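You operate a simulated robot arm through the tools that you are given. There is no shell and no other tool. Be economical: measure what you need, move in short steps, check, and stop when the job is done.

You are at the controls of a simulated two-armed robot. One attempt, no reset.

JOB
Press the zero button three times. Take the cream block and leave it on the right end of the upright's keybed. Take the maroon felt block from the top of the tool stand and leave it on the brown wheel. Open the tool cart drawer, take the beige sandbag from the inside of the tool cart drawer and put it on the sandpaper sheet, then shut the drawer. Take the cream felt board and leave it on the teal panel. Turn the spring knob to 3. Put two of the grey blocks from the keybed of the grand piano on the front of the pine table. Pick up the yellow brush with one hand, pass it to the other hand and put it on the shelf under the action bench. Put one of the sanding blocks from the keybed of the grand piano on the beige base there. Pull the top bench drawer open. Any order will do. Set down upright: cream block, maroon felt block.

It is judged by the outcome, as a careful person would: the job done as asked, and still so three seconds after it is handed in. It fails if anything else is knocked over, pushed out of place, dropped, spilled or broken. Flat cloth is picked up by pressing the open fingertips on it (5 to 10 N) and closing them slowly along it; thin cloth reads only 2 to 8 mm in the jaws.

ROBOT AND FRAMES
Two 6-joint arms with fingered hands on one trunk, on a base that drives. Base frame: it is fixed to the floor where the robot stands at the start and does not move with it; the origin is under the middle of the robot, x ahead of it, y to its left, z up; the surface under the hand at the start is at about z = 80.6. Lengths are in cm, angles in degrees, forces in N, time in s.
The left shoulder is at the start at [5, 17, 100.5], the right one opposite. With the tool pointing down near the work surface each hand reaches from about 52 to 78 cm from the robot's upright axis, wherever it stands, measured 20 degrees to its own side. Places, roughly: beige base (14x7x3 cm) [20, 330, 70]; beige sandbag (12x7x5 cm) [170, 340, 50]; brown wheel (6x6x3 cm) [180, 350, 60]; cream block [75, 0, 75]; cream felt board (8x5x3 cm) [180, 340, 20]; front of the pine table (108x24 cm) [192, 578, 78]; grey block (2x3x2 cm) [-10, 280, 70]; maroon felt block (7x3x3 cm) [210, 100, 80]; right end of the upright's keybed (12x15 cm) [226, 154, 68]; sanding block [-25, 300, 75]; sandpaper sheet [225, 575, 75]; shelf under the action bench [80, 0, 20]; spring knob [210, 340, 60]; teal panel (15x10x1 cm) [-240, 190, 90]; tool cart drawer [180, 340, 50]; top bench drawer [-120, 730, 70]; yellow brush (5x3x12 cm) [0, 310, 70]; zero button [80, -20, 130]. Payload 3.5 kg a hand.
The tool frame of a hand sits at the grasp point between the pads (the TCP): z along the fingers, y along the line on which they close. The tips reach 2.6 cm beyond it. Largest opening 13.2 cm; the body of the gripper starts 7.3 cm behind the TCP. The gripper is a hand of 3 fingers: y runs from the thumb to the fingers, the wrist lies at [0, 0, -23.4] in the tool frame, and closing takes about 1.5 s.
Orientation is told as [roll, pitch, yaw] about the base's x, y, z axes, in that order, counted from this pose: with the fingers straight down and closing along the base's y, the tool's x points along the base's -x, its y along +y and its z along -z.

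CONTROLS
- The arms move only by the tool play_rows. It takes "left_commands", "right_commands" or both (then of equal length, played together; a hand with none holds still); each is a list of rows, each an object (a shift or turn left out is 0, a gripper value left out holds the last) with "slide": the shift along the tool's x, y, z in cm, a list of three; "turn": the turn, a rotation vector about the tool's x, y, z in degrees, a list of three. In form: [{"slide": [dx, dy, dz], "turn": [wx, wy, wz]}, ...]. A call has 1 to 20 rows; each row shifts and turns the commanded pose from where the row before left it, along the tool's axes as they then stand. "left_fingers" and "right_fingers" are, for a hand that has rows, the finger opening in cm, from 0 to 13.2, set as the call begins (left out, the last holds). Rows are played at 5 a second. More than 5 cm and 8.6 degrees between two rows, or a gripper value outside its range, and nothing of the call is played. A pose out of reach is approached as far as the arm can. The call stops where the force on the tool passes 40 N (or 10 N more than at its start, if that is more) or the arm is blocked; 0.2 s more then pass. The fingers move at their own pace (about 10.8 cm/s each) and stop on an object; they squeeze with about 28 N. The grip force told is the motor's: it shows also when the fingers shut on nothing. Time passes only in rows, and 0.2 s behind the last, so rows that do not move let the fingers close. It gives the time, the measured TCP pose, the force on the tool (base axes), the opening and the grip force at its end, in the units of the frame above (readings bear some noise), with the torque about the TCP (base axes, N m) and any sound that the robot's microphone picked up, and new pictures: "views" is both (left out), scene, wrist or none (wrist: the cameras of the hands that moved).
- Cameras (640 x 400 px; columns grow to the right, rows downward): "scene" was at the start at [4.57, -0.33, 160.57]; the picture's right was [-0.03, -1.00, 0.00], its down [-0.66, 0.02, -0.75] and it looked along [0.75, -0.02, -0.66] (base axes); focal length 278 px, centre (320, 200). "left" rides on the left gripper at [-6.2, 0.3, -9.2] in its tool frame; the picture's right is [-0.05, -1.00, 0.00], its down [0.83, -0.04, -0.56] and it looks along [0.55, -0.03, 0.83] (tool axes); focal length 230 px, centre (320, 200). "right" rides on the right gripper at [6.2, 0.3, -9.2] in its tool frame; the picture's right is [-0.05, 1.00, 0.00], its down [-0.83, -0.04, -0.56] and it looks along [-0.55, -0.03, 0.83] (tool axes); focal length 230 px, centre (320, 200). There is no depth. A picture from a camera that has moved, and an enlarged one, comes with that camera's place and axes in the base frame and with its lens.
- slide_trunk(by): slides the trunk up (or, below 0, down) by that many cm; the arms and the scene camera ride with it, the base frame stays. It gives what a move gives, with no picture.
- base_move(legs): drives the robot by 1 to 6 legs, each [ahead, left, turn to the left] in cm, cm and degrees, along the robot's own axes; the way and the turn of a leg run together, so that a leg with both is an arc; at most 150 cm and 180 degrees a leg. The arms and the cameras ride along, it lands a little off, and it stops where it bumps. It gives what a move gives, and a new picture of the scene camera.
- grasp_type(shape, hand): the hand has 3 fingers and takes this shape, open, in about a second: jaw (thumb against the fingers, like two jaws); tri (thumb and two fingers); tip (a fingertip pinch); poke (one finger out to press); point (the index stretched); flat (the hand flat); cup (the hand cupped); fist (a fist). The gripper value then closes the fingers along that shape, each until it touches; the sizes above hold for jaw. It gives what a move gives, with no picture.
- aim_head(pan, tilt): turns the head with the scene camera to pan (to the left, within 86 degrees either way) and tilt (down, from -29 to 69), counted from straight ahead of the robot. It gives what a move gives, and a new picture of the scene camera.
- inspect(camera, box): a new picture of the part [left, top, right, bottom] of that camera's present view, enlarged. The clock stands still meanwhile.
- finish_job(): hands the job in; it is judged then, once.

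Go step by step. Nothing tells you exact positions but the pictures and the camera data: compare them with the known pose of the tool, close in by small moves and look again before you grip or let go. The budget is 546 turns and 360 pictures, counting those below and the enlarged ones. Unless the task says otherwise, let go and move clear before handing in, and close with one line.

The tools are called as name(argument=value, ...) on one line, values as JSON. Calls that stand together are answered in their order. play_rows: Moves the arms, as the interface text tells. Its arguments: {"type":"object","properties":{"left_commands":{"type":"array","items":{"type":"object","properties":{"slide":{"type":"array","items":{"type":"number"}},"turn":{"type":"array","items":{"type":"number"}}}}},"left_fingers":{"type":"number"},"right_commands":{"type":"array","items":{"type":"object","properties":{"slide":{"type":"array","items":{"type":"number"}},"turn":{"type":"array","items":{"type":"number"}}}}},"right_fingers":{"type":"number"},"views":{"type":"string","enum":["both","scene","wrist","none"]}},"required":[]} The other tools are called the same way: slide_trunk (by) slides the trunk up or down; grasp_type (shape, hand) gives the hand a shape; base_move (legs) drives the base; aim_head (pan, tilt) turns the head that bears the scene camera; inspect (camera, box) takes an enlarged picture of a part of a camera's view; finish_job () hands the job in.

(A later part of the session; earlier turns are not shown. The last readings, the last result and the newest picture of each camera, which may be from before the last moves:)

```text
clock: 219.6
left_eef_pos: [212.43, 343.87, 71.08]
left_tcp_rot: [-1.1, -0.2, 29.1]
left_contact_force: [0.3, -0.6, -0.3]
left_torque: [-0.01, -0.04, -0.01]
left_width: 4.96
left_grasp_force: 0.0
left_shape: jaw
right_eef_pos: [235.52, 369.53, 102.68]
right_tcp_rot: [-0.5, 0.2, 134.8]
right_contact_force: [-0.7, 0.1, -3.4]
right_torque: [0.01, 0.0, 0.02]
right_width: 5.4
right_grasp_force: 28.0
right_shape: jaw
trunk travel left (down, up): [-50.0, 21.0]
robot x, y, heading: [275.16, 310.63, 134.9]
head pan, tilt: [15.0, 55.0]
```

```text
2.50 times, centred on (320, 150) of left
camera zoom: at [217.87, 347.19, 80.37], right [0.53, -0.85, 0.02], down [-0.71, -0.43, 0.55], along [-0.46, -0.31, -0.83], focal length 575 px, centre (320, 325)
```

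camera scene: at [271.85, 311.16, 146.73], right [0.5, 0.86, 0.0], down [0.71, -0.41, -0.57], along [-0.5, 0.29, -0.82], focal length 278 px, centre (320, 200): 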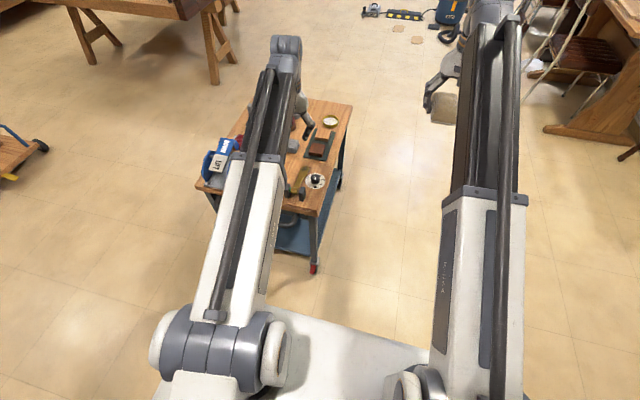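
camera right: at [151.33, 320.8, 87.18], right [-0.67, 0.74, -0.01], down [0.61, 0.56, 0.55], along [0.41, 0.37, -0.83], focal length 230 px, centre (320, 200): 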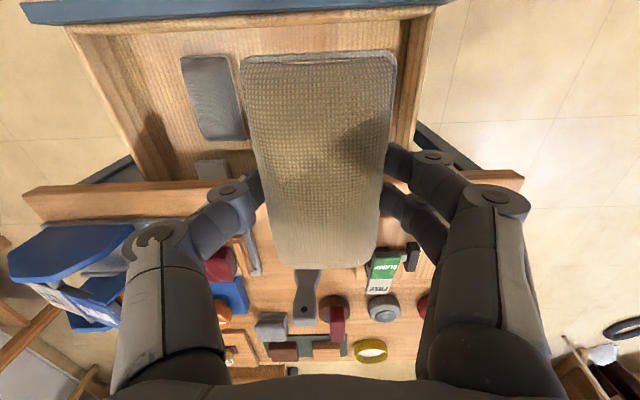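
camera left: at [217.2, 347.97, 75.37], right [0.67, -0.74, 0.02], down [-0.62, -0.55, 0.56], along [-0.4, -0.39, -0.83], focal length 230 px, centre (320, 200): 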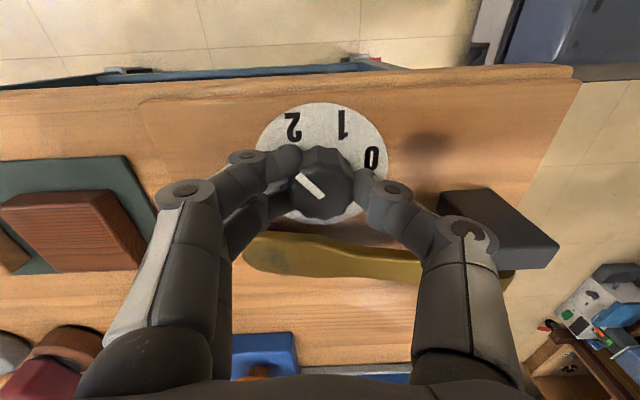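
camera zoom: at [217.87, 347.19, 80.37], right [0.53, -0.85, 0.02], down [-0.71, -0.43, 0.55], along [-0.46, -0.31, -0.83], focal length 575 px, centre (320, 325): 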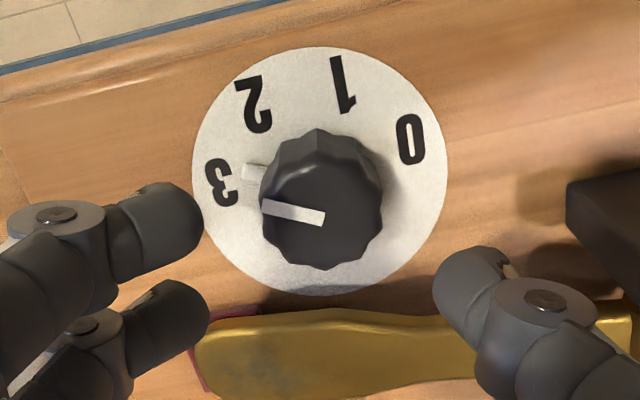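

About 2.88. One more small turn of about 6°.

play_rows(left_commands=[{"turn": [0, 0, 7]}, {"slide": [0, 0, 2.5]}, {"slide": [0, 0, 1.5]}, {"slide": [0, 0, 1.0]}], views="none")

play_rows(left_commands=[{}, {}, {}, {}, {}], left_fingers=0, views="none")

play_rows(left_commands=[{"turn": [0, 0, -3.5]}, {"turn": [0, 0, -3]}, {}], views="none")

play_rows(left_commands=[{}, {}, {}, {"slide": [0, 0, -2]}, {"slide": [0, 0, -3]}], left_fingers=5, views="none")

inspect(camera="left", box=[220, 70, 420, 230])

```text
clock: 220.6
left_eef_pos: [212.53, 343.88, 66.14]
left_tcp_rot: [-1.0, -0.2, 22.2]
left_contact_force: [-0.2, 0.5, 0.5]
left_torque: [0.03, -0.04, 0.0]
left_width: 4.97
left_grasp_force: 0.1
left_shape: jaw
right_eef_pos: [235.64, 369.7, 102.75]
right_tcp_rot: [-0.4, 0.3, 134.9]
right_contact_force: [-0.4, 0.3, -3.4]
right_torque: [0.04, 0.0, 0.02]
right_width: 5.39
right_grasp_force: 27.7
right_shape: jaw
trunk travel left (down, up): [-50.0, 21.0]
robot x, y, heading: [275.06, 310.58, 134.7]
head pan, tilt: [15.0, 55.0]
```

```text
clock: 221.8
left_eef_pos: [212.72, 343.7, 66.01]
left_tcp_rot: [-1.0, -0.3, 22.2]
left_contact_force: [0.4, 0.2, -1.7]
left_torque: [0.02, 0.0, -0.02]
left_width: 2.45
left_grasp_force: 27.5
left_shape: jaw
right_eef_pos: [235.65, 369.56, 102.69]
right_tcp_rot: [-0.3, 0.2, 134.8]
right_contact_force: [-1.1, -0.2, -5.0]
right_torque: [0.02, 0.0, -0.01]
right_width: 5.4
right_grasp_force: 28.6
right_shape: jaw
trunk travel left (down, up): [-50.0, 21.0]
robot x, y, heading: [274.95, 310.52, 134.8]
head pan, tilt: [15.0, 55.0]
```

```text
clock: 222.6
left_eef_pos: [212.66, 343.7, 65.93]
left_tcp_rot: [-1.1, -0.2, 28.7]
left_contact_force: [-0.7, 0.7, -5.2]
left_torque: [0.07, 0.01, 0.02]
left_width: 2.45
left_grasp_force: 27.8
left_shape: jaw
right_eef_pos: [235.65, 369.67, 102.62]
right_tcp_rot: [-0.4, 0.1, 134.8]
right_contact_force: [0.1, -0.4, -4.0]
right_torque: [-0.02, 0.04, 0.03]
right_width: 5.37
right_grasp_force: 28.0
right_shape: jaw
trunk travel left (down, up): [-50.0, 21.0]
robot x, y, heading: [274.92, 310.39, 134.9]
head pan, tilt: [15.0, 55.0]
```

```text
clock: 223.8
left_eef_pos: [212.6, 343.83, 71.08]
left_tcp_rot: [-1.1, -0.3, 28.7]
left_contact_force: [-0.7, -0.4, -0.5]
left_torque: [0.04, -0.01, 0.02]
left_width: 4.95
left_grasp_force: 0.1
left_shape: jaw
right_eef_pos: [235.51, 369.7, 102.62]
right_tcp_rot: [-0.4, 0.2, 134.8]
right_contact_force: [-1.0, -0.2, -3.5]
right_torque: [0.0, -0.01, -0.01]
right_width: 5.39
right_grasp_force: 28.0
right_shape: jaw
trunk travel left (down, up): [-50.0, 21.0]
robot x, y, heading: [274.93, 310.39, 134.8]
head pan, tilt: [15.0, 55.0]
```

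```text
2.50 times, centred on (320, 150) of left
camera zoom: at [217.93, 347.11, 80.4], right [0.52, -0.85, 0.02], down [-0.71, -0.43, 0.55], along [-0.46, -0.3, -0.83], focal length 575 px, centre (320, 325)
```

zoom: 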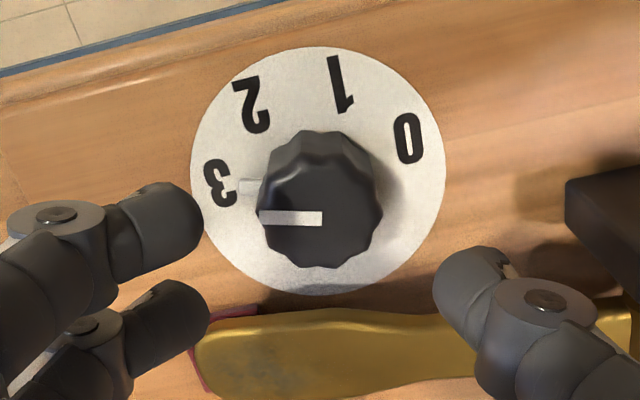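

The indicator now points at 3. Withdrawing the left hand upward and rotating back, then double-checking from the head camera.

play_rows(left_commands=[{"slide": [0, 0, -4.5]}, {"slide": [0, 0, -4.5]}, {"slide": [0, 0, -4.5]}, {"slide": [0, 0, -4.5], "turn": [0, 0, -8]}, {"turn": [0, 0, -8]}, {"turn": [0, 0, -8]}, {"turn": [0, 0, -8]}, {"turn": [0, 0, -8]}, {"turn": [0, 0, -8]}, {"turn": [0, 0, -8]}, {"turn": [0, 0, -8]}, {"turn": [0, 0, -8]}, {"turn": [0, 0, -8]}, {"turn": [0, 0, -8]}, {"turn": [0, 0, -8]}, {"turn": [0, 0, -8]}], views="none")

base_move(legs=[[-22, 0, 0]])

inspect(camera="left", box=[260, 0, 400, 100])

inspect(camera="scene", box=[260, 80, 360, 180])

```text
clock: 227.2
left_eef_pos: [212.28, 343.97, 89.03]
left_tcp_rot: [0.2, 1.0, 132.9]
left_contact_force: [-0.1, 0.7, 0.6]
left_torque: [-0.04, 0.01, -0.04]
left_width: 4.95
left_grasp_force: 0.1
left_shape: jaw
right_eef_pos: [235.58, 369.66, 102.62]
right_tcp_rot: [-0.4, 0.3, 134.8]
right_contact_force: [0.3, 0.6, -3.8]
right_torque: [-0.01, -0.03, -0.02]
right_width: 5.39
right_grasp_force: 28.1
right_shape: jaw
trunk travel left (down, up): [-50.0, 21.0]
robot x, y, heading: [275.57, 310.55, 134.6]
head pan, tilt: [15.0, 55.0]
```

```text
clock: 228.9
left_eef_pos: [227.95, 328.3, 89.04]
left_tcp_rot: [0.1, 1.0, 132.6]
left_contact_force: [-0.6, 0.4, -0.8]
left_torque: [0.02, 0.05, -0.02]
left_width: 4.96
left_grasp_force: 0.0
left_shape: jaw
right_eef_pos: [251.35, 353.84, 102.73]
right_tcp_rot: [-0.5, 0.2, 134.7]
right_contact_force: [-0.4, -0.6, -3.8]
right_torque: [0.0, 0.0, 0.03]
right_width: 5.38
right_grasp_force: 28.2
right_shape: jaw
trunk travel left (down, up): [-50.0, 21.0]
robot x, y, heading: [290.81, 294.61, 134.9]
head pan, tilt: [15.0, 55.0]
camera scene: at [287.53, 295.32, 146.73], right [0.5, 0.86, 0.0], down [0.71, -0.41, -0.57], along [-0.5, 0.29, -0.82], focal length 278 px, centre (320, 200)
```

scene: 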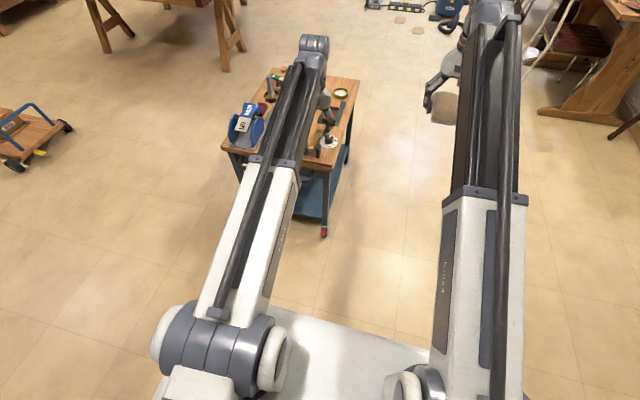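

```text
4.00 times, centred on (330, 50) of left
camera zoom: at [223.77, 332.7, 98.28], right [0.7, 0.71, 0.0], down [0.59, -0.57, 0.57], along [0.41, -0.4, -0.82], focal length 920 px, centre (280, 800)
```

zoom: 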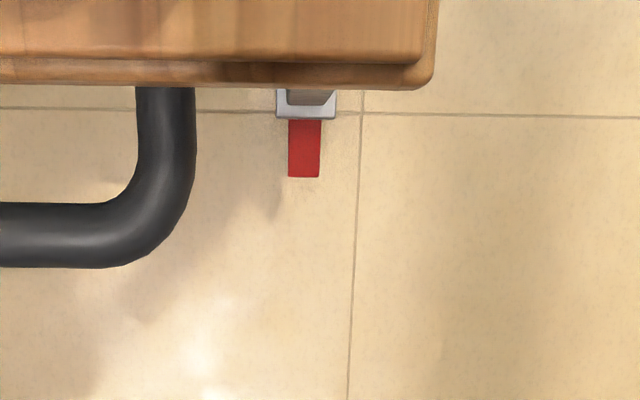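

```text
4.00 times, centred on (310, 130) of scene
camera zoom: at [287.53, 295.32, 146.73], right [0.5, 0.86, 0.0], down [0.71, -0.41, -0.57], along [-0.5, 0.29, -0.82], focal length 1110 px, centre (360, 480)
```

zoom: 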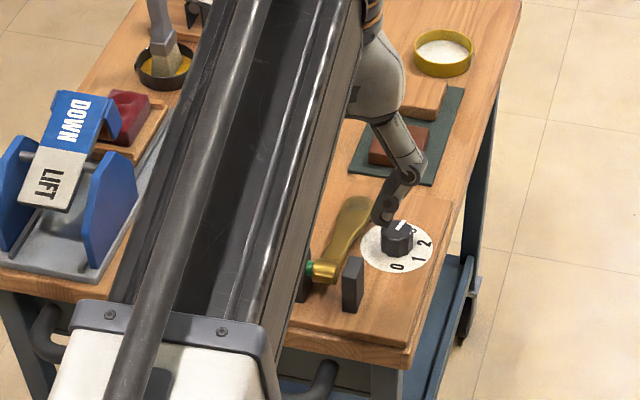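

inspect(camera="scene", box=[306, 124, 346, 152])

```text
14.29 times, centred on (326, 138) of scene
camera zoom: at [287.53, 295.32, 146.73], right [0.5, 0.86, 0.0], down [0.71, -0.41, -0.57], along [-0.5, 0.29, -0.82], focal length 3966 px, centre (234, 1086)
```

zoom: 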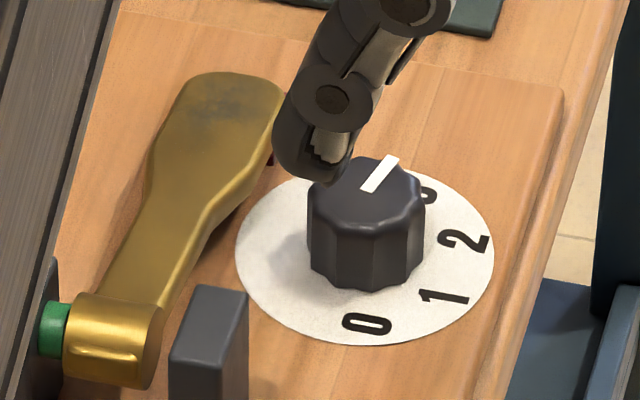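

The pointer seems maybe 5–9° past 3. I'll verify with the wrist camera looking straight down.

base_move(legs=[[22, 0, 0]])

play_rows(left_commands=[{"turn": [0, -8.4, 0]}, {"turn": [0, -8.4, 0]}, {"turn": [0, -8.4, 0]}, {"turn": [0, -8.4, 0]}], left_fingers=7, views="none")

inspect(camera="left", box=[240, 130, 400, 270])

```text
clock: 230.5
left_eef_pos: [212.78, 344.0, 89.0]
left_tcp_rot: [0.2, 1.1, 132.5]
left_contact_force: [-0.1, -0.2, 0.3]
left_torque: [0.0, 0.03, 0.03]
left_width: 4.95
left_grasp_force: 0.1
left_shape: jaw
right_eef_pos: [235.86, 369.58, 102.76]
right_tcp_rot: [-0.4, 0.2, 134.8]
right_contact_force: [-0.2, -0.4, -2.1]
right_torque: [0.0, 0.0, -0.01]
right_width: 5.37
right_grasp_force: 27.8
right_shape: jaw
trunk travel left (down, up): [-50.0, 21.0]
robot x, y, heading: [275.35, 309.78, 134.7]
head pan, tilt: [15.0, 55.0]
camera scene: at [272.04, 310.99, 146.73], right [0.51, 0.86, 0.0], down [0.71, -0.41, -0.57], along [-0.49, 0.29, -0.82], focal length 278 px, centre (320, 200)
```

scene: 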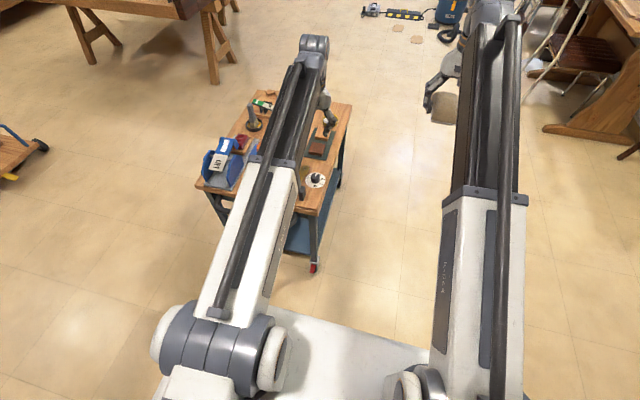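

```text
clock: 231.5
left_eef_pos: [212.66, 343.95, 89.09]
left_tcp_rot: [0.1, -32.6, 132.4]
left_contact_force: [-0.6, -0.2, 0.6]
left_torque: [0.0, 0.02, 0.02]
left_width: 6.92
left_grasp_force: 0.2
left_shape: jaw
right_eef_pos: [235.93, 369.52, 102.72]
right_tcp_rot: [-0.5, 0.1, 134.8]
right_contact_force: [0.4, -0.1, -4.8]
right_torque: [0.01, 0.02, 0.0]
right_width: 5.37
right_grasp_force: 28.0
right_shape: jaw
trunk travel left (down, up): [-50.0, 21.0]
robot x, y, heading: [275.47, 310.08, 134.5]
head pan, tilt: [15.0, 55.0]
```

```text
2.86 times, centred on (320, 200) of left
camera zoom: at [212.45, 343.84, 100.26], right [0.71, 0.71, 0.03], down [0.71, -0.71, 0.02], along [0.03, 0.01, -1.0], focal length 657 px, centre (320, 200)
```

zoom: 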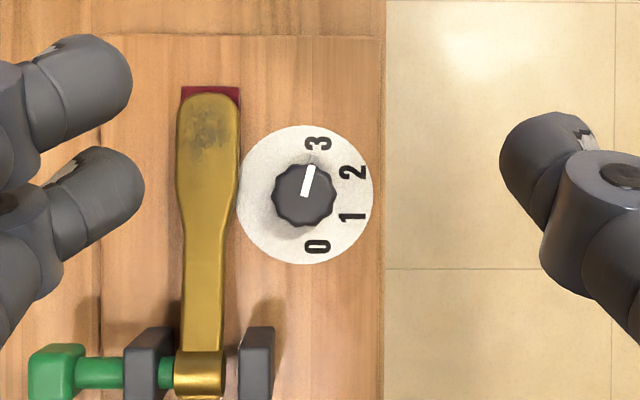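

From straight above the pointer reads 3 within a few degrees. Done. Restoring the left hand and moving toward the pine table.

play_rows(left_commands=[{"turn": [0, 8.4, 0]}, {"turn": [0, 8.4, 0]}, {"turn": [0, 8.4, 0]}, {"turn": [0, 8.4, 0]}, {"slide": [0, 0, -4]}, {"slide": [0, 0, -4]}], views="none")

base_move(legs=[[-25, 0, 0], [0, -70, 0]])

aim_head(pan=-15, tilt=25)

```text
clock: 232.9
left_eef_pos: [212.62, 344.07, 97.2]
left_tcp_rot: [0.1, 1.2, 132.6]
left_contact_force: [-0.3, 0.5, -0.4]
left_torque: [0.02, 0.03, 0.0]
left_width: 6.94
left_grasp_force: 0.1
left_shape: jaw
right_eef_pos: [235.93, 369.51, 102.71]
right_tcp_rot: [-0.4, 0.2, 134.7]
right_contact_force: [0.0, 0.5, -3.7]
right_torque: [0.02, 0.04, 0.01]
right_width: 5.39
right_grasp_force: 28.0
right_shape: jaw
trunk travel left (down, up): [-50.0, 21.0]
robot x, y, heading: [275.67, 310.05, 134.7]
head pan, tilt: [15.0, 55.0]
```

```text
clock: 238.2
left_eef_pos: [279.77, 375.56, 97.09]
left_tcp_rot: [0.0, 0.9, 132.4]
left_contact_force: [-0.7, 0.0, -0.3]
left_torque: [-0.02, 0.0, 0.0]
left_width: 6.95
left_grasp_force: 0.0
left_shape: jaw
right_eef_pos: [303.12, 400.92, 102.59]
right_tcp_rot: [-0.4, 0.2, 134.7]
right_contact_force: [0.2, -0.3, -3.9]
right_torque: [0.02, 0.01, 0.02]
right_width: 5.4
right_grasp_force: 28.6
right_shape: jaw
trunk travel left (down, up): [-50.0, 21.0]
robot x, y, heading: [342.16, 341.56, 134.6]
head pan, tilt: [15.0, 55.0]
camera scene: at [339.19, 342.34, 146.73], right [0.51, 0.86, 0.0], down [0.71, -0.41, -0.57], along [-0.49, 0.29, -0.82], focal length 278 px, centre (320, 200)
```

scene: 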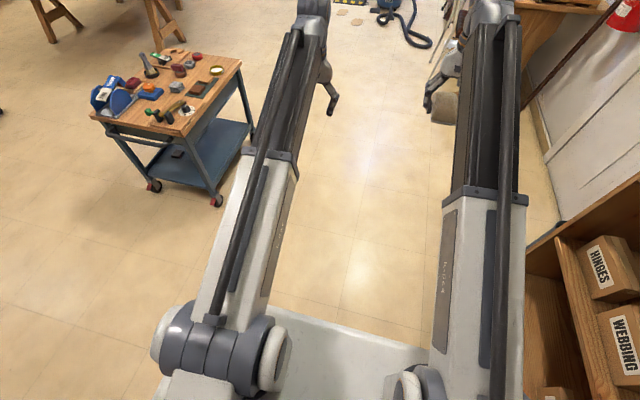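

```text
clock: 239.1
left_eef_pos: [279.78, 375.48, 96.99]
left_tcp_rot: [0.2, 1.1, 132.5]
left_contact_force: [-0.3, 0.7, 0.9]
left_torque: [-0.01, 0.01, 0.01]
left_width: 6.94
left_grasp_force: 0.1
left_shape: jaw
right_eef_pos: [303.21, 400.92, 102.69]
right_tcp_rot: [-0.4, 0.3, 134.6]
right_contact_force: [0.0, 0.1, -2.8]
right_torque: [0.0, -0.01, -0.02]
right_width: 5.41
right_grasp_force: 27.9
right_shape: jaw
trunk travel left (down, up): [-50.0, 21.0]
robot x, y, heading: [342.59, 341.67, 134.7]
head pan, tilt: [-15.0, 25.0]
camera scene: at [340.85, 346.69, 151.12], right [0.87, 0.49, 0.0], down [0.21, -0.37, -0.91], along [-0.45, 0.79, -0.42], focal length 278 px, centre (320, 200)
```

scene: 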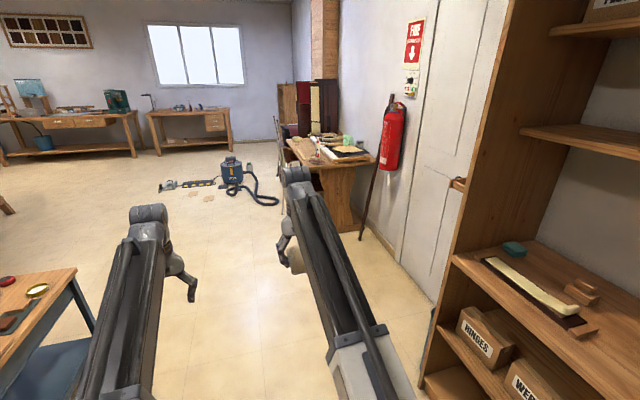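

The pine table's right end is accessible between it and the shelf. Driving forward past the shelf, then strafing right.

base_move(legs=[[128, 0, 0], [0, -66, 0]])

aim_head(pan=0, tilt=40)

inspect(camera="scene", box=[160, 60, 480, 260])

```text
clock: 248.8
left_eef_pos: [236.85, 512.63, 97.11]
left_tcp_rot: [0.0, 1.0, 132.7]
left_contact_force: [0.8, -1.0, -0.6]
left_torque: [0.0, 0.01, 0.03]
left_width: 6.92
left_grasp_force: 0.0
left_shape: jaw
right_eef_pos: [260.2, 538.09, 102.67]
right_tcp_rot: [-0.5, 0.2, 134.7]
right_contact_force: [-0.3, 0.5, -3.5]
right_torque: [0.02, -0.02, 0.01]
right_width: 5.37
right_grasp_force: 27.8
right_shape: jaw
trunk travel left (down, up): [-50.0, 21.0]
robot x, y, heading: [299.34, 478.61, 134.8]
head pan, tilt: [-15.0, 25.0]
camera scene: at [298.09, 484.02, 151.13], right [0.87, 0.5, 0.0], down [0.21, -0.37, -0.91], along [-0.45, 0.79, -0.42], focal length 278 px, centre (320, 200)
```

scene: 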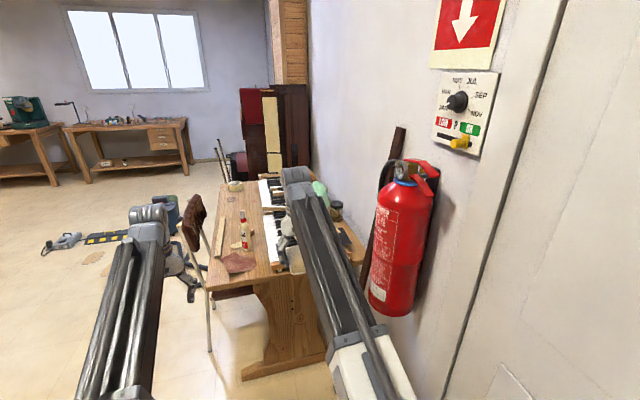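

```text
clock: 249.6
left_eef_pos: [237.04, 512.53, 97.06]
left_tcp_rot: [0.2, 1.0, 132.7]
left_contact_force: [0.4, 0.3, -0.9]
left_torque: [0.01, -0.02, -0.02]
left_width: 6.92
left_grasp_force: 0.1
left_shape: jaw
right_eef_pos: [260.21, 538.13, 102.7]
right_tcp_rot: [-0.4, 0.2, 134.8]
right_contact_force: [-0.2, 0.4, -2.9]
right_torque: [0.04, 0.0, 0.0]
right_width: 5.4
right_grasp_force: 27.8
right_shape: jaw
trunk travel left (down, up): [-50.0, 21.0]
robot x, y, heading: [299.94, 479.23, 134.7]
head pan, tilt: [0.0, 40.0]
camera scene: at [296.68, 482.05, 148.8], right [0.71, 0.7, 0.0], down [0.45, -0.46, -0.77], along [-0.54, 0.54, -0.64], focal length 278 px, centre (320, 200)
```

scene: 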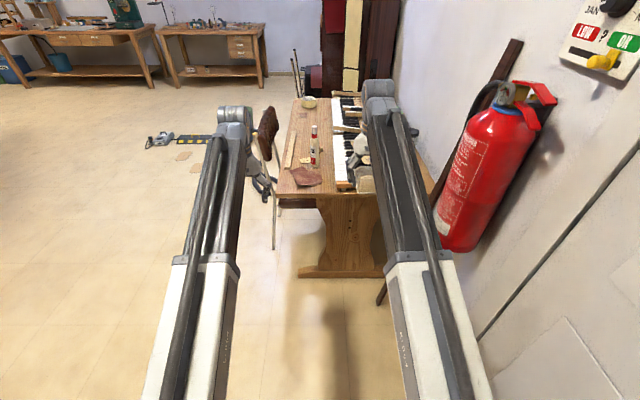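

```text
2.00 times, centred on (320, 160) of scene
camera zoom: at [296.68, 482.05, 148.8], right [0.71, 0.7, 0.0], down [0.45, -0.46, -0.77], along [-0.54, 0.54, -0.64], focal length 555 px, centre (320, 280)
```

zoom: 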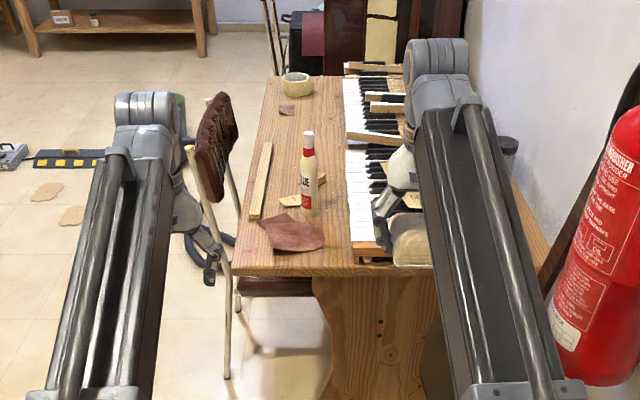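

The table's front strip has leather scraps, a glue bottle and a stick; keys are at the back. I'll look with the wrist cameras to find the sandpaper sheet.

inspect(camera="right", box=[0, 0, 640, 400])

inspect(camera="left", box=[0, 0, 640, 400])

inspect(camera="scene", box=[270, 90, 390, 200])

```text
1.00 times, centred on (320, 200) of right (not enlarged: the box is as wide or as high as the picture)
camera zoom: at [264.09, 533.57, 112.0], right [-0.74, -0.67, -0.01], down [-0.56, 0.62, 0.55], along [-0.36, 0.42, -0.83], focal length 230 px, centre (320, 200)
```

zoom: 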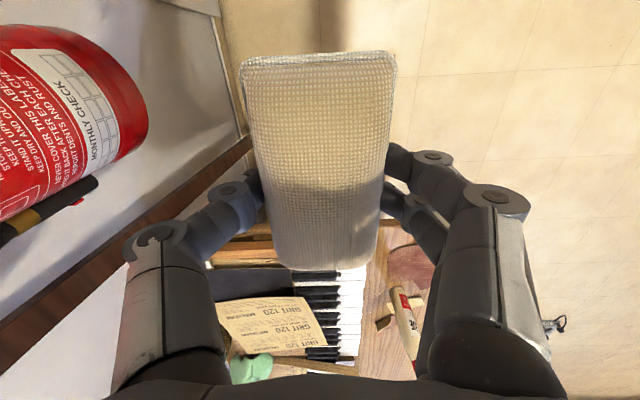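

```text
1.00 times, centred on (320, 200) of left (not enlarged: the box is as wide or as high as the picture)
camera zoom: at [232.56, 516.99, 106.25], right [0.7, 0.71, 0.0], down [0.59, -0.57, 0.57], along [0.41, -0.4, -0.82], focal length 230 px, centre (320, 200)
```

zoom: 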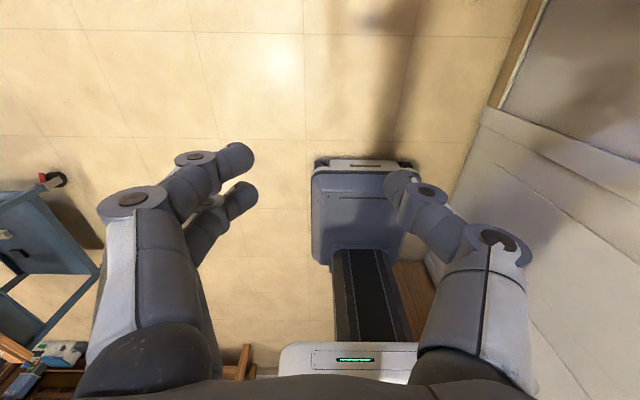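

```text
3.64 times, centred on (330, 145) of scene
camera zoom: at [296.68, 482.05, 148.8], right [0.71, 0.7, 0.0], down [0.45, -0.46, -0.77], along [-0.54, 0.54, -0.64], focal length 1009 px, centre (284, 400)
```

zoom: 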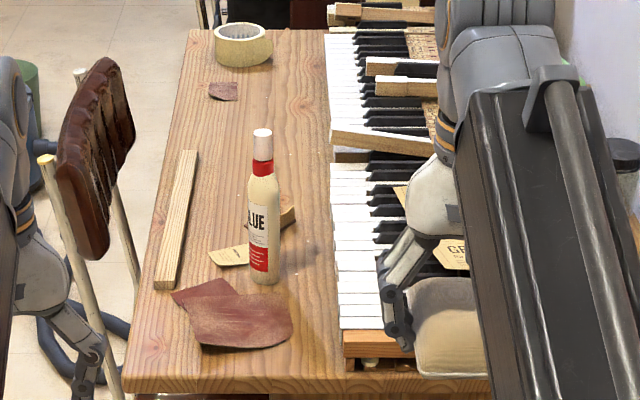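

The "GRIT 120" sandpaper lies on the keys at the back. Moving the right hand left to uncover it for the head camera.

play_rows(right_commands=[{"slide": [0, 4, -1]}, {"slide": [0, 4, -1]}, {"slide": [0, 4, -1]}, {"slide": [0, 4, -1]}, {"slide": [0, 4, 0]}], views="scene")

inspect(camera="scene", box=[280, 80, 440, 220])

```text
clock: 250.8
left_eef_pos: [236.84, 512.54, 97.1]
left_tcp_rot: [0.0, 1.0, 132.8]
left_contact_force: [0.6, -0.2, -0.1]
left_torque: [0.02, 0.02, 0.0]
left_width: 6.95
left_grasp_force: 0.0
left_shape: jaw
right_eef_pos: [250.04, 521.63, 104.56]
right_tcp_rot: [-0.4, 0.1, 134.8]
right_contact_force: [-0.1, 0.1, -3.6]
right_torque: [0.06, 0.02, 0.03]
right_width: 5.38
right_grasp_force: 28.1
right_shape: jaw
right hand out of reach, approached as far as the arm can: row 1, 2, 3, 4, 5
trunk travel left (down, up): [-50.0, 21.0]
robot x, y, heading: [299.87, 478.52, 134.9]
head pan, tilt: [0.0, 40.0]
camera scene: at [296.67, 482.02, 148.8], right [0.71, 0.7, 0.0], down [0.45, -0.46, -0.77], along [-0.54, 0.54, -0.64], focal length 278 px, centre (320, 200)
```

scene: 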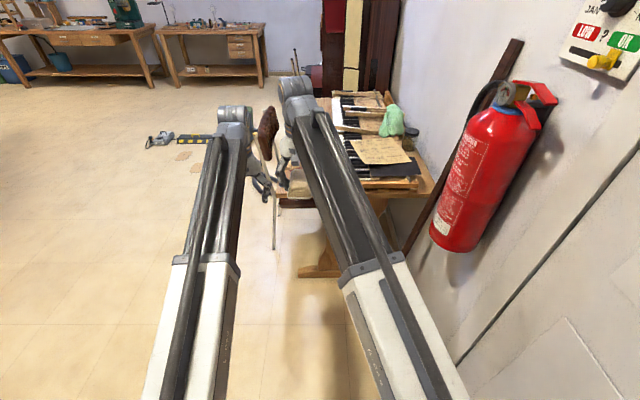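

```text
2.86 times, centred on (360, 150) of scene
camera zoom: at [296.67, 482.02, 148.8], right [0.71, 0.7, 0.0], down [0.45, -0.46, -0.77], along [-0.54, 0.54, -0.64], focal length 793 px, centre (206, 343)
```

zoom: 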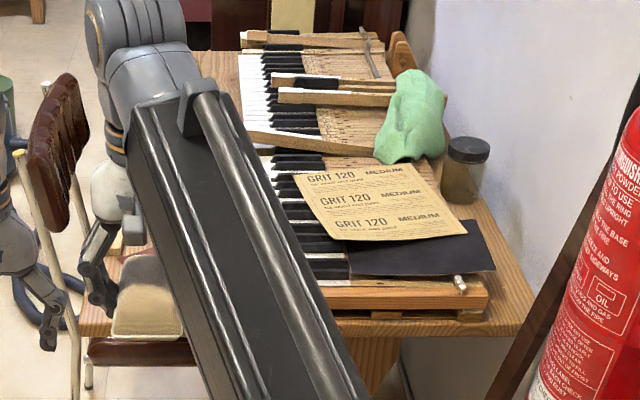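

The tan GRIT 120 sheet is centred at about [237, 581, 84.5] on the keys. I'll raise the left hand well clear of the glue bottle, bring the right hand back to its side, and approach.

play_rows(right_commands=[{"slide": [0, -4, 0]}, {"slide": [0, -4, 0]}, {"slide": [0, -4, 0]}, {"slide": [0, -4, 0]}, {"slide": [0, -3, 0]}], left_commands=[{"slide": [0, 0, -4]}, {"slide": [0, 0, -4]}, {"slide": [0, 0, -4]}, {"slide": [0, 0, -4]}, {"slide": [0, 0, -2]}], left_fingers=3, views="none")

base_move(legs=[[0, -14, 0], [28, 0, 0]])

```text
clock: 252.0
left_eef_pos: [237.05, 512.34, 108.29]
left_tcp_rot: [0.3, -0.5, 132.8]
left_contact_force: [0.7, -0.7, -0.8]
left_torque: [0.0, -0.03, -0.01]
left_width: 3.04
left_grasp_force: 0.1
left_shape: jaw
left hand out of reach, approached as far as the arm can: row 3, 4, 5
right_eef_pos: [263.31, 535.16, 104.69]
right_tcp_rot: [-0.4, 0.3, 135.0]
right_contact_force: [0.3, 0.5, -2.8]
right_torque: [0.03, 0.0, 0.0]
right_width: 5.34
right_grasp_force: 27.7
right_shape: jaw
trunk travel left (down, up): [-50.0, 21.0]
robot x, y, heading: [299.63, 478.9, 134.7]
head pan, tilt: [0.0, 40.0]
```

```text
clock: 254.9
left_eef_pos: [227.59, 542.28, 108.33]
left_tcp_rot: [0.3, -0.5, 132.6]
left_contact_force: [-0.2, 0.5, 0.1]
left_torque: [-0.01, -0.01, -0.02]
left_width: 3.04
left_grasp_force: 0.1
left_shape: jaw
right_eef_pos: [253.95, 564.84, 104.79]
right_tcp_rot: [-0.4, 0.2, 134.7]
right_contact_force: [-0.7, 1.5, -4.0]
right_torque: [-0.02, 0.03, 0.0]
right_width: 5.36
right_grasp_force: 27.8
right_shape: jaw
trunk travel left (down, up): [-50.0, 21.0]
robot x, y, heading: [289.93, 508.17, 134.7]
head pan, tilt: [0.0, 40.0]
camera scene: at [286.96, 511.77, 148.79], right [0.71, 0.7, 0.0], down [0.45, -0.46, -0.77], along [-0.54, 0.54, -0.64], focal length 278 px, centre (320, 200)
```

scene: 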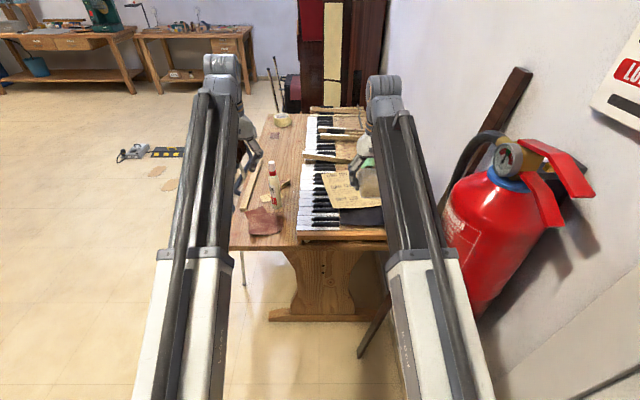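

base_move(legs=[[21, 1, 0]])

play_rows(right_commands=[{"slide": [0, 0, 4]}, {"slide": [0, 0, 3]}], views="both")

```text
clock: 256.4
left_eef_pos: [214.71, 554.67, 108.5]
left_tcp_rot: [0.2, -0.7, 132.1]
left_contact_force: [0.2, -0.1, 0.1]
left_torque: [0.0, -0.03, -0.02]
left_width: 3.02
left_grasp_force: 0.2
left_shape: jaw
right_eef_pos: [241.37, 576.95, 104.89]
right_tcp_rot: [-0.4, 0.1, 134.2]
right_contact_force: [0.1, -0.4, -3.3]
right_torque: [0.02, -0.03, -0.01]
right_width: 5.4
right_grasp_force: 28.4
right_shape: jaw
trunk travel left (down, up): [-50.0, 21.0]
robot x, y, heading: [276.71, 520.82, 134.2]
head pan, tilt: [0.0, 40.0]
stopped in leg 1: the robot was blocked; the commanded pose is now the measured one
camera scene: at [274.11, 523.45, 148.81], right [0.72, 0.7, 0.0], down [0.45, -0.46, -0.77], along [-0.54, 0.55, -0.64], focal length 278 px, centre (320, 200)
```

scene: 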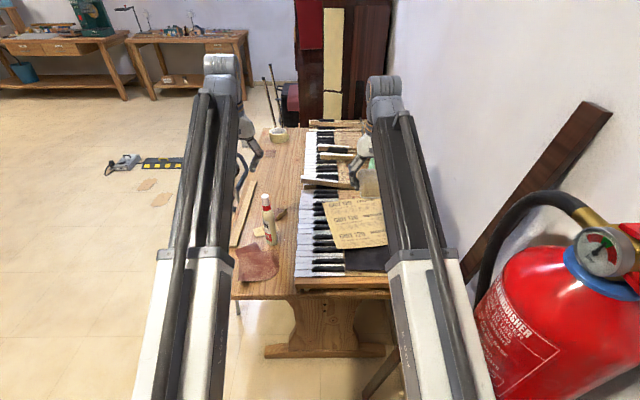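

```text
clock: 257.0
left_eef_pos: [214.69, 554.34, 108.69]
left_tcp_rot: [0.3, -0.8, 132.0]
left_contact_force: [0.4, 0.3, -0.1]
left_torque: [0.0, 0.03, -0.03]
left_width: 3.05
left_grasp_force: 0.1
left_shape: jaw
right_eef_pos: [241.4, 576.89, 98.05]
right_tcp_rot: [-0.4, -0.2, 134.3]
right_contact_force: [-0.2, -0.3, -4.0]
right_torque: [0.0, 0.03, -0.02]
right_width: 5.36
right_grasp_force: 27.8
right_shape: jaw
trunk travel left (down, up): [-50.0, 21.0]
robot x, y, heading: [276.81, 520.77, 134.3]
head pan, tilt: [0.0, 40.0]
camera scene: at [274.22, 523.33, 148.82], right [0.72, 0.7, 0.0], down [0.45, -0.46, -0.77], along [-0.54, 0.55, -0.64], focal length 278 px, centre (320, 200)
camera right: at [245.24, 572.32, 107.38], right [-0.75, -0.66, -0.01], down [-0.55, 0.62, 0.56], along [-0.36, 0.42, -0.83], focal length 230 px, centre (320, 200)
```

scene: 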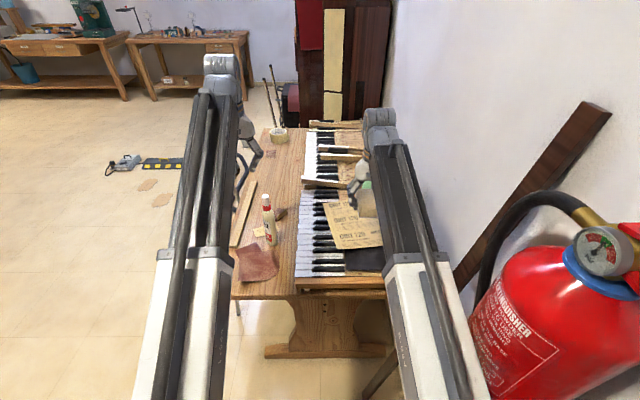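
right: 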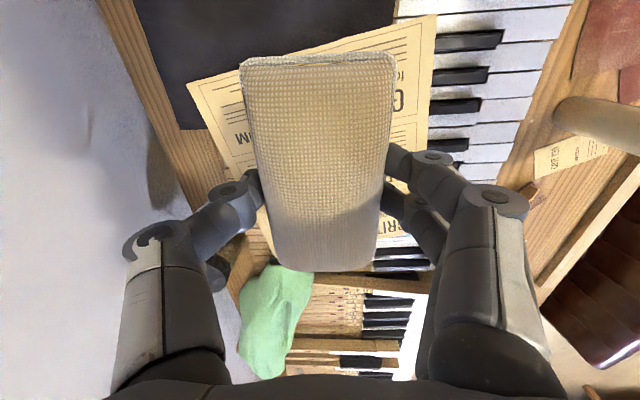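

The base touched something at the far right (possibly the leaning plank); nothing appears to have moved. I'll finish with the arm: 3.3 cm forward and down.

play_rows(right_commands=[{"slide": [-3.3, 0, 0]}, {"slide": [0, 0, 3]}, {"slide": [0, 0, 3]}, {"slide": [0, 0, 1.5]}], views="wrist")

play_rows(right_commands=[{"slide": [0, 0, 0.7]}, {"slide": [0, 0, 0.7]}], views="none")

```text
clock: 258.0
left_eef_pos: [214.77, 554.35, 108.77]
left_tcp_rot: [0.2, -0.9, 132.1]
left_contact_force: [0.1, 0.4, 0.3]
left_torque: [0.01, 0.03, 0.01]
left_width: 3.04
left_grasp_force: 0.1
left_shape: jaw
right_eef_pos: [239.06, 579.25, 90.66]
right_tcp_rot: [-0.5, -0.2, 134.3]
right_contact_force: [0.0, -0.4, -3.2]
right_torque: [0.03, -0.02, 0.01]
right_width: 5.37
right_grasp_force: 27.9
right_shape: jaw
trunk travel left (down, up): [-50.0, 21.0]
robot x, y, heading: [276.6, 521.21, 134.2]
head pan, tilt: [0.0, 40.0]
camera right: at [243.02, 574.64, 99.91], right [-0.75, -0.66, -0.01], down [-0.55, 0.62, 0.56], along [-0.36, 0.42, -0.83], focal length 230 px, centre (320, 200)
```

right: 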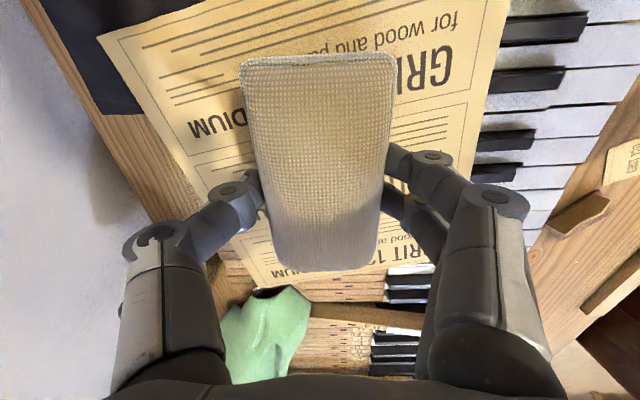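

```text
clock: 258.6
left_eef_pos: [214.78, 554.39, 108.79]
left_tcp_rot: [0.4, -0.9, 132.2]
left_contact_force: [0.2, -0.7, 0.2]
left_torque: [-0.01, 0.0, 0.0]
left_width: 3.02
left_grasp_force: 0.1
left_shape: jaw
right_eef_pos: [239.07, 579.32, 89.27]
right_tcp_rot: [-0.3, -0.3, 134.3]
right_contact_force: [-0.3, 0.4, -2.9]
right_torque: [-0.02, -0.02, 0.01]
right_width: 5.38
right_grasp_force: 27.9
right_shape: jaw
trunk travel left (down, up): [-50.0, 21.0]
robot x, y, heading: [276.75, 520.83, 134.0]
head pan, tilt: [0.0, 40.0]
```

Bag is over the sheet. Lowering in small steps.

play_rows(right_commands=[{"slide": [0, 0, 0.6]}, {"slide": [0, 0, 0.6]}], views="none")

play_rows(right_commands=[{"slide": [0, 0, 0.5]}, {"slide": [0, 0, 0.5]}], views="none")

play_rows(right_commands=[{"slide": [0, 0, 0.4]}, {"slide": [0, 0, 0.4]}], views="wrist")

```text
clock: 259.2
left_eef_pos: [214.8, 554.4, 108.76]
left_tcp_rot: [0.3, -0.9, 132.1]
left_contact_force: [0.2, 0.2, -0.8]
left_torque: [0.01, 0.01, 0.0]
left_width: 3.01
left_grasp_force: 0.1
left_shape: jaw
right_eef_pos: [238.96, 579.19, 88.03]
right_tcp_rot: [-0.4, -0.2, 134.3]
right_contact_force: [0.1, 0.4, -3.7]
right_torque: [0.0, 0.0, 0.01]
right_width: 5.38
right_grasp_force: 27.7
right_shape: jaw
trunk travel left (down, up): [-50.0, 21.0]
robot x, y, heading: [276.55, 521.05, 134.4]
head pan, tilt: [0.0, 40.0]
```

```text
clock: 259.8
left_eef_pos: [214.78, 554.3, 108.8]
left_tcp_rot: [0.3, -0.9, 132.1]
left_contact_force: [-0.7, -0.9, 0.4]
left_torque: [-0.02, -0.01, 0.06]
left_width: 3.04
left_grasp_force: 0.0
left_shape: jaw
right_eef_pos: [239.04, 579.28, 87.14]
right_tcp_rot: [-0.4, -0.1, 134.4]
right_contact_force: [-1.3, 0.2, -3.6]
right_torque: [0.03, 0.01, -0.04]
right_width: 5.37
right_grasp_force: 27.8
right_shape: jaw
trunk travel left (down, up): [-50.0, 21.0]
robot x, y, heading: [276.83, 520.64, 134.4]
head pan, tilt: [0.0, 40.0]
```

```text
clock: 260.4
left_eef_pos: [214.85, 554.35, 108.86]
left_tcp_rot: [0.3, -0.9, 132.2]
left_contact_force: [1.1, -0.5, -0.5]
left_torque: [0.02, 0.02, 0.02]
left_width: 3.04
left_grasp_force: 0.0
left_shape: jaw
right_eef_pos: [239.14, 579.26, 86.59]
right_tcp_rot: [-0.4, -0.5, 134.4]
right_contact_force: [3.5, -4.0, 32.2]
right_torque: [-0.03, -0.28, -0.09]
right_width: 5.38
right_grasp_force: 27.7
right_shape: jaw
trunk travel left (down, up): [-50.0, 21.0]
robot x, y, heading: [276.34, 520.76, 134.4]
head pan, tilt: [0.0, 40.0]
camera right: at [242.95, 574.66, 95.94], right [-0.75, -0.66, -0.01], down [-0.55, 0.62, 0.56], along [-0.37, 0.42, -0.83], focal length 230 px, centre (320, 200)
```

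right: 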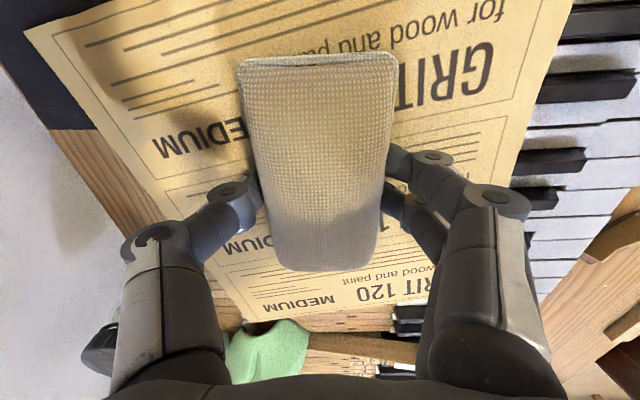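

Contact. Easing up slightly and releasing.

play_rows(right_commands=[{"slide": [0, 0, -0.4]}, {}], views="none")

play_rows(right_commands=[{}, {}, {}], right_fingers=8, views="none")

play_rows(right_commands=[{"slide": [0, 0, -3]}, {"slide": [0, 0, -4]}, {"slide": [0, 0, -4]}, {"slide": [0, 0, -4]}], views="both")

```text
clock: 261.0
left_eef_pos: [214.76, 554.34, 108.89]
left_tcp_rot: [0.3, -0.9, 132.1]
left_contact_force: [0.3, 0.0, 0.4]
left_torque: [0.02, 0.0, 0.02]
left_width: 3.05
left_grasp_force: 0.0
left_shape: jaw
right_eef_pos: [238.99, 579.18, 86.64]
right_tcp_rot: [-0.4, -0.1, 134.3]
right_contact_force: [-1.9, 0.4, 6.8]
right_torque: [0.06, 0.0, -0.02]
right_width: 5.36
right_grasp_force: 28.2
right_shape: jaw
trunk travel left (down, up): [-50.0, 21.0]
robot x, y, heading: [276.39, 520.98, 134.5]
head pan, tilt: [0.0, 40.0]
```

```text
clock: 261.8
left_eef_pos: [214.71, 554.33, 108.87]
left_tcp_rot: [0.3, -0.9, 132.1]
left_contact_force: [0.0, -0.5, 0.4]
left_torque: [0.03, 0.0, 0.02]
left_width: 3.04
left_grasp_force: 0.1
left_shape: jaw
right_eef_pos: [239.09, 579.28, 86.83]
right_tcp_rot: [-0.4, -0.1, 134.2]
right_contact_force: [-0.6, 0.2, 0.3]
right_torque: [0.02, 0.01, -0.02]
right_width: 7.95
right_grasp_force: 0.0
right_shape: jaw
trunk travel left (down, up): [-50.0, 21.0]
robot x, y, heading: [276.52, 521.11, 134.2]
head pan, tilt: [0.0, 40.0]
```

```text
clock: 262.8
left_eef_pos: [214.76, 554.37, 108.75]
left_tcp_rot: [0.3, -0.9, 132.2]
left_contact_force: [0.6, 0.5, -0.6]
left_torque: [0.0, 0.02, 0.02]
left_width: 3.02
left_grasp_force: 0.1
left_shape: jaw
right_eef_pos: [238.98, 579.3, 101.75]
right_tcp_rot: [-0.4, -0.1, 134.3]
right_contact_force: [0.3, -0.4, 0.2]
right_torque: [0.02, 0.03, -0.03]
right_width: 7.97
right_grasp_force: 0.1
right_shape: jaw
trunk travel left (down, up): [-50.0, 21.0]
robot x, y, heading: [276.57, 520.85, 134.3]
head pan, tilt: [0.0, 40.0]
camera scene: at [274.26, 523.25, 148.86], right [0.72, 0.7, 0.0], down [0.45, -0.46, -0.77], along [-0.54, 0.55, -0.64], focal length 278 px, centre (320, 200)
camera right: at [242.96, 574.62, 111.08], right [-0.75, -0.66, -0.01], down [-0.55, 0.62, 0.56], along [-0.36, 0.42, -0.83], focal length 230 px, centre (320, 200)
```

scene: 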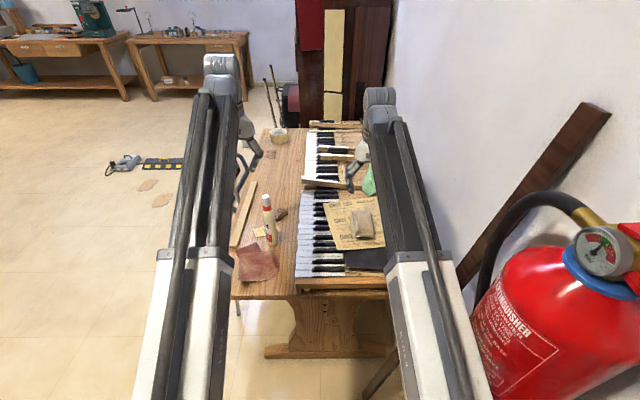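
right: 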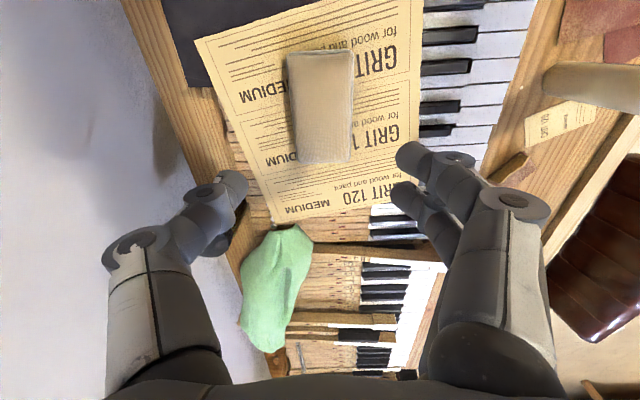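

The sandbag is on the sandpaper. Now returning by the same safe path toward the grand piano.

base_move(legs=[[-44, 0, 0.5], [0, 80, 0], [-100, 0, 0], [0, 150, 0], [0, 34, 0]])

aim_head(pan=15, tilt=25)

```text
clock: 283.1
left_eef_pos: [127.77, 263.87, 108.3]
left_tcp_rot: [0.3, -0.4, 133.3]
left_contact_force: [0.5, -0.2, 0.1]
left_torque: [-0.02, -0.02, 0.03]
left_width: 3.04
left_grasp_force: 0.0
left_shape: jaw
right_eef_pos: [151.47, 289.27, 101.07]
right_tcp_rot: [-0.6, 0.3, 135.6]
right_contact_force: [-0.4, 0.0, -0.5]
right_torque: [0.0, -0.02, -0.01]
right_width: 7.95
right_grasp_force: 0.1
right_shape: jaw
trunk travel left (down, up): [-50.0, 21.0]
robot x, y, heading: [190.65, 231.33, 135.6]
head pan, tilt: [0.0, 40.0]
camera scene: at [187.66, 234.28, 148.8], right [0.7, 0.71, 0.0], down [0.46, -0.45, -0.77], along [-0.55, 0.54, -0.64], focal length 278 px, centre (320, 200)
```

scene: 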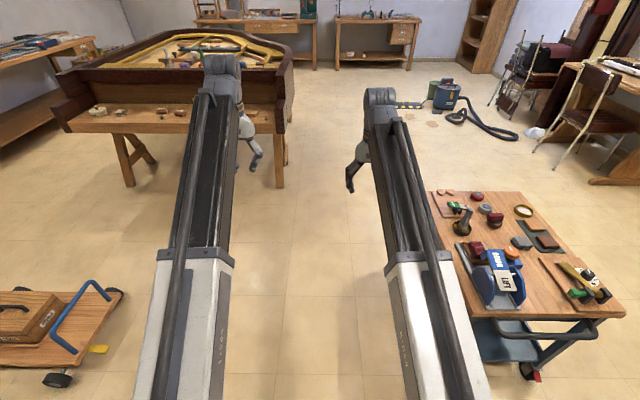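

```text
clock: 283.8
left_eef_pos: [127.72, 263.91, 108.2]
left_tcp_rot: [0.2, -0.4, 133.3]
left_contact_force: [0.2, 0.0, 0.2]
left_torque: [-0.01, -0.03, -0.01]
left_width: 3.04
left_grasp_force: 0.1
left_shape: jaw
right_eef_pos: [151.53, 289.27, 101.14]
right_tcp_rot: [-0.4, 0.3, 135.5]
right_contact_force: [0.4, -0.2, 0.8]
right_torque: [-0.01, -0.02, 0.01]
right_width: 7.93
right_grasp_force: 0.0
right_shape: jaw
trunk travel left (down, up): [-50.0, 21.0]
robot x, y, heading: [190.58, 231.34, 135.6]
head pan, tilt: [15.0, 25.0]
camera scene: at [185.72, 232.88, 151.13], right [0.49, 0.87, 0.0], down [0.37, -0.21, -0.91], along [-0.79, 0.45, -0.42], focal length 278 px, centre (320, 200)
```

scene: 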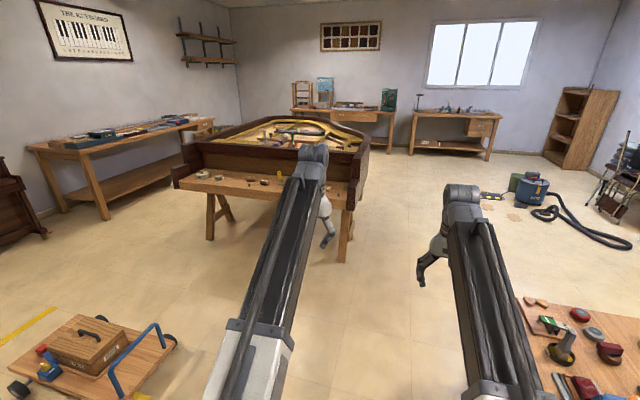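

I can see the grand piano's keybed. Zooming in on the items.

inspect(camera="scene", box=[165, 120, 365, 240])

```text
3.20 times, centred on (265, 180) of scene
camera zoom: at [185.72, 232.88, 151.13], right [0.49, 0.87, 0.0], down [0.37, -0.21, -0.91], along [-0.79, 0.45, -0.42], focal length 888 px, centre (496, 264)
```

zoom: 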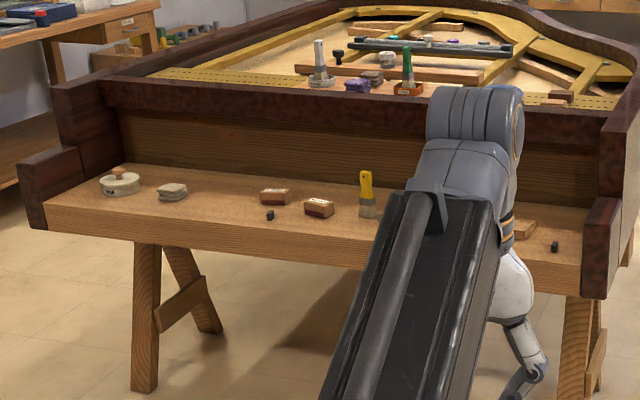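

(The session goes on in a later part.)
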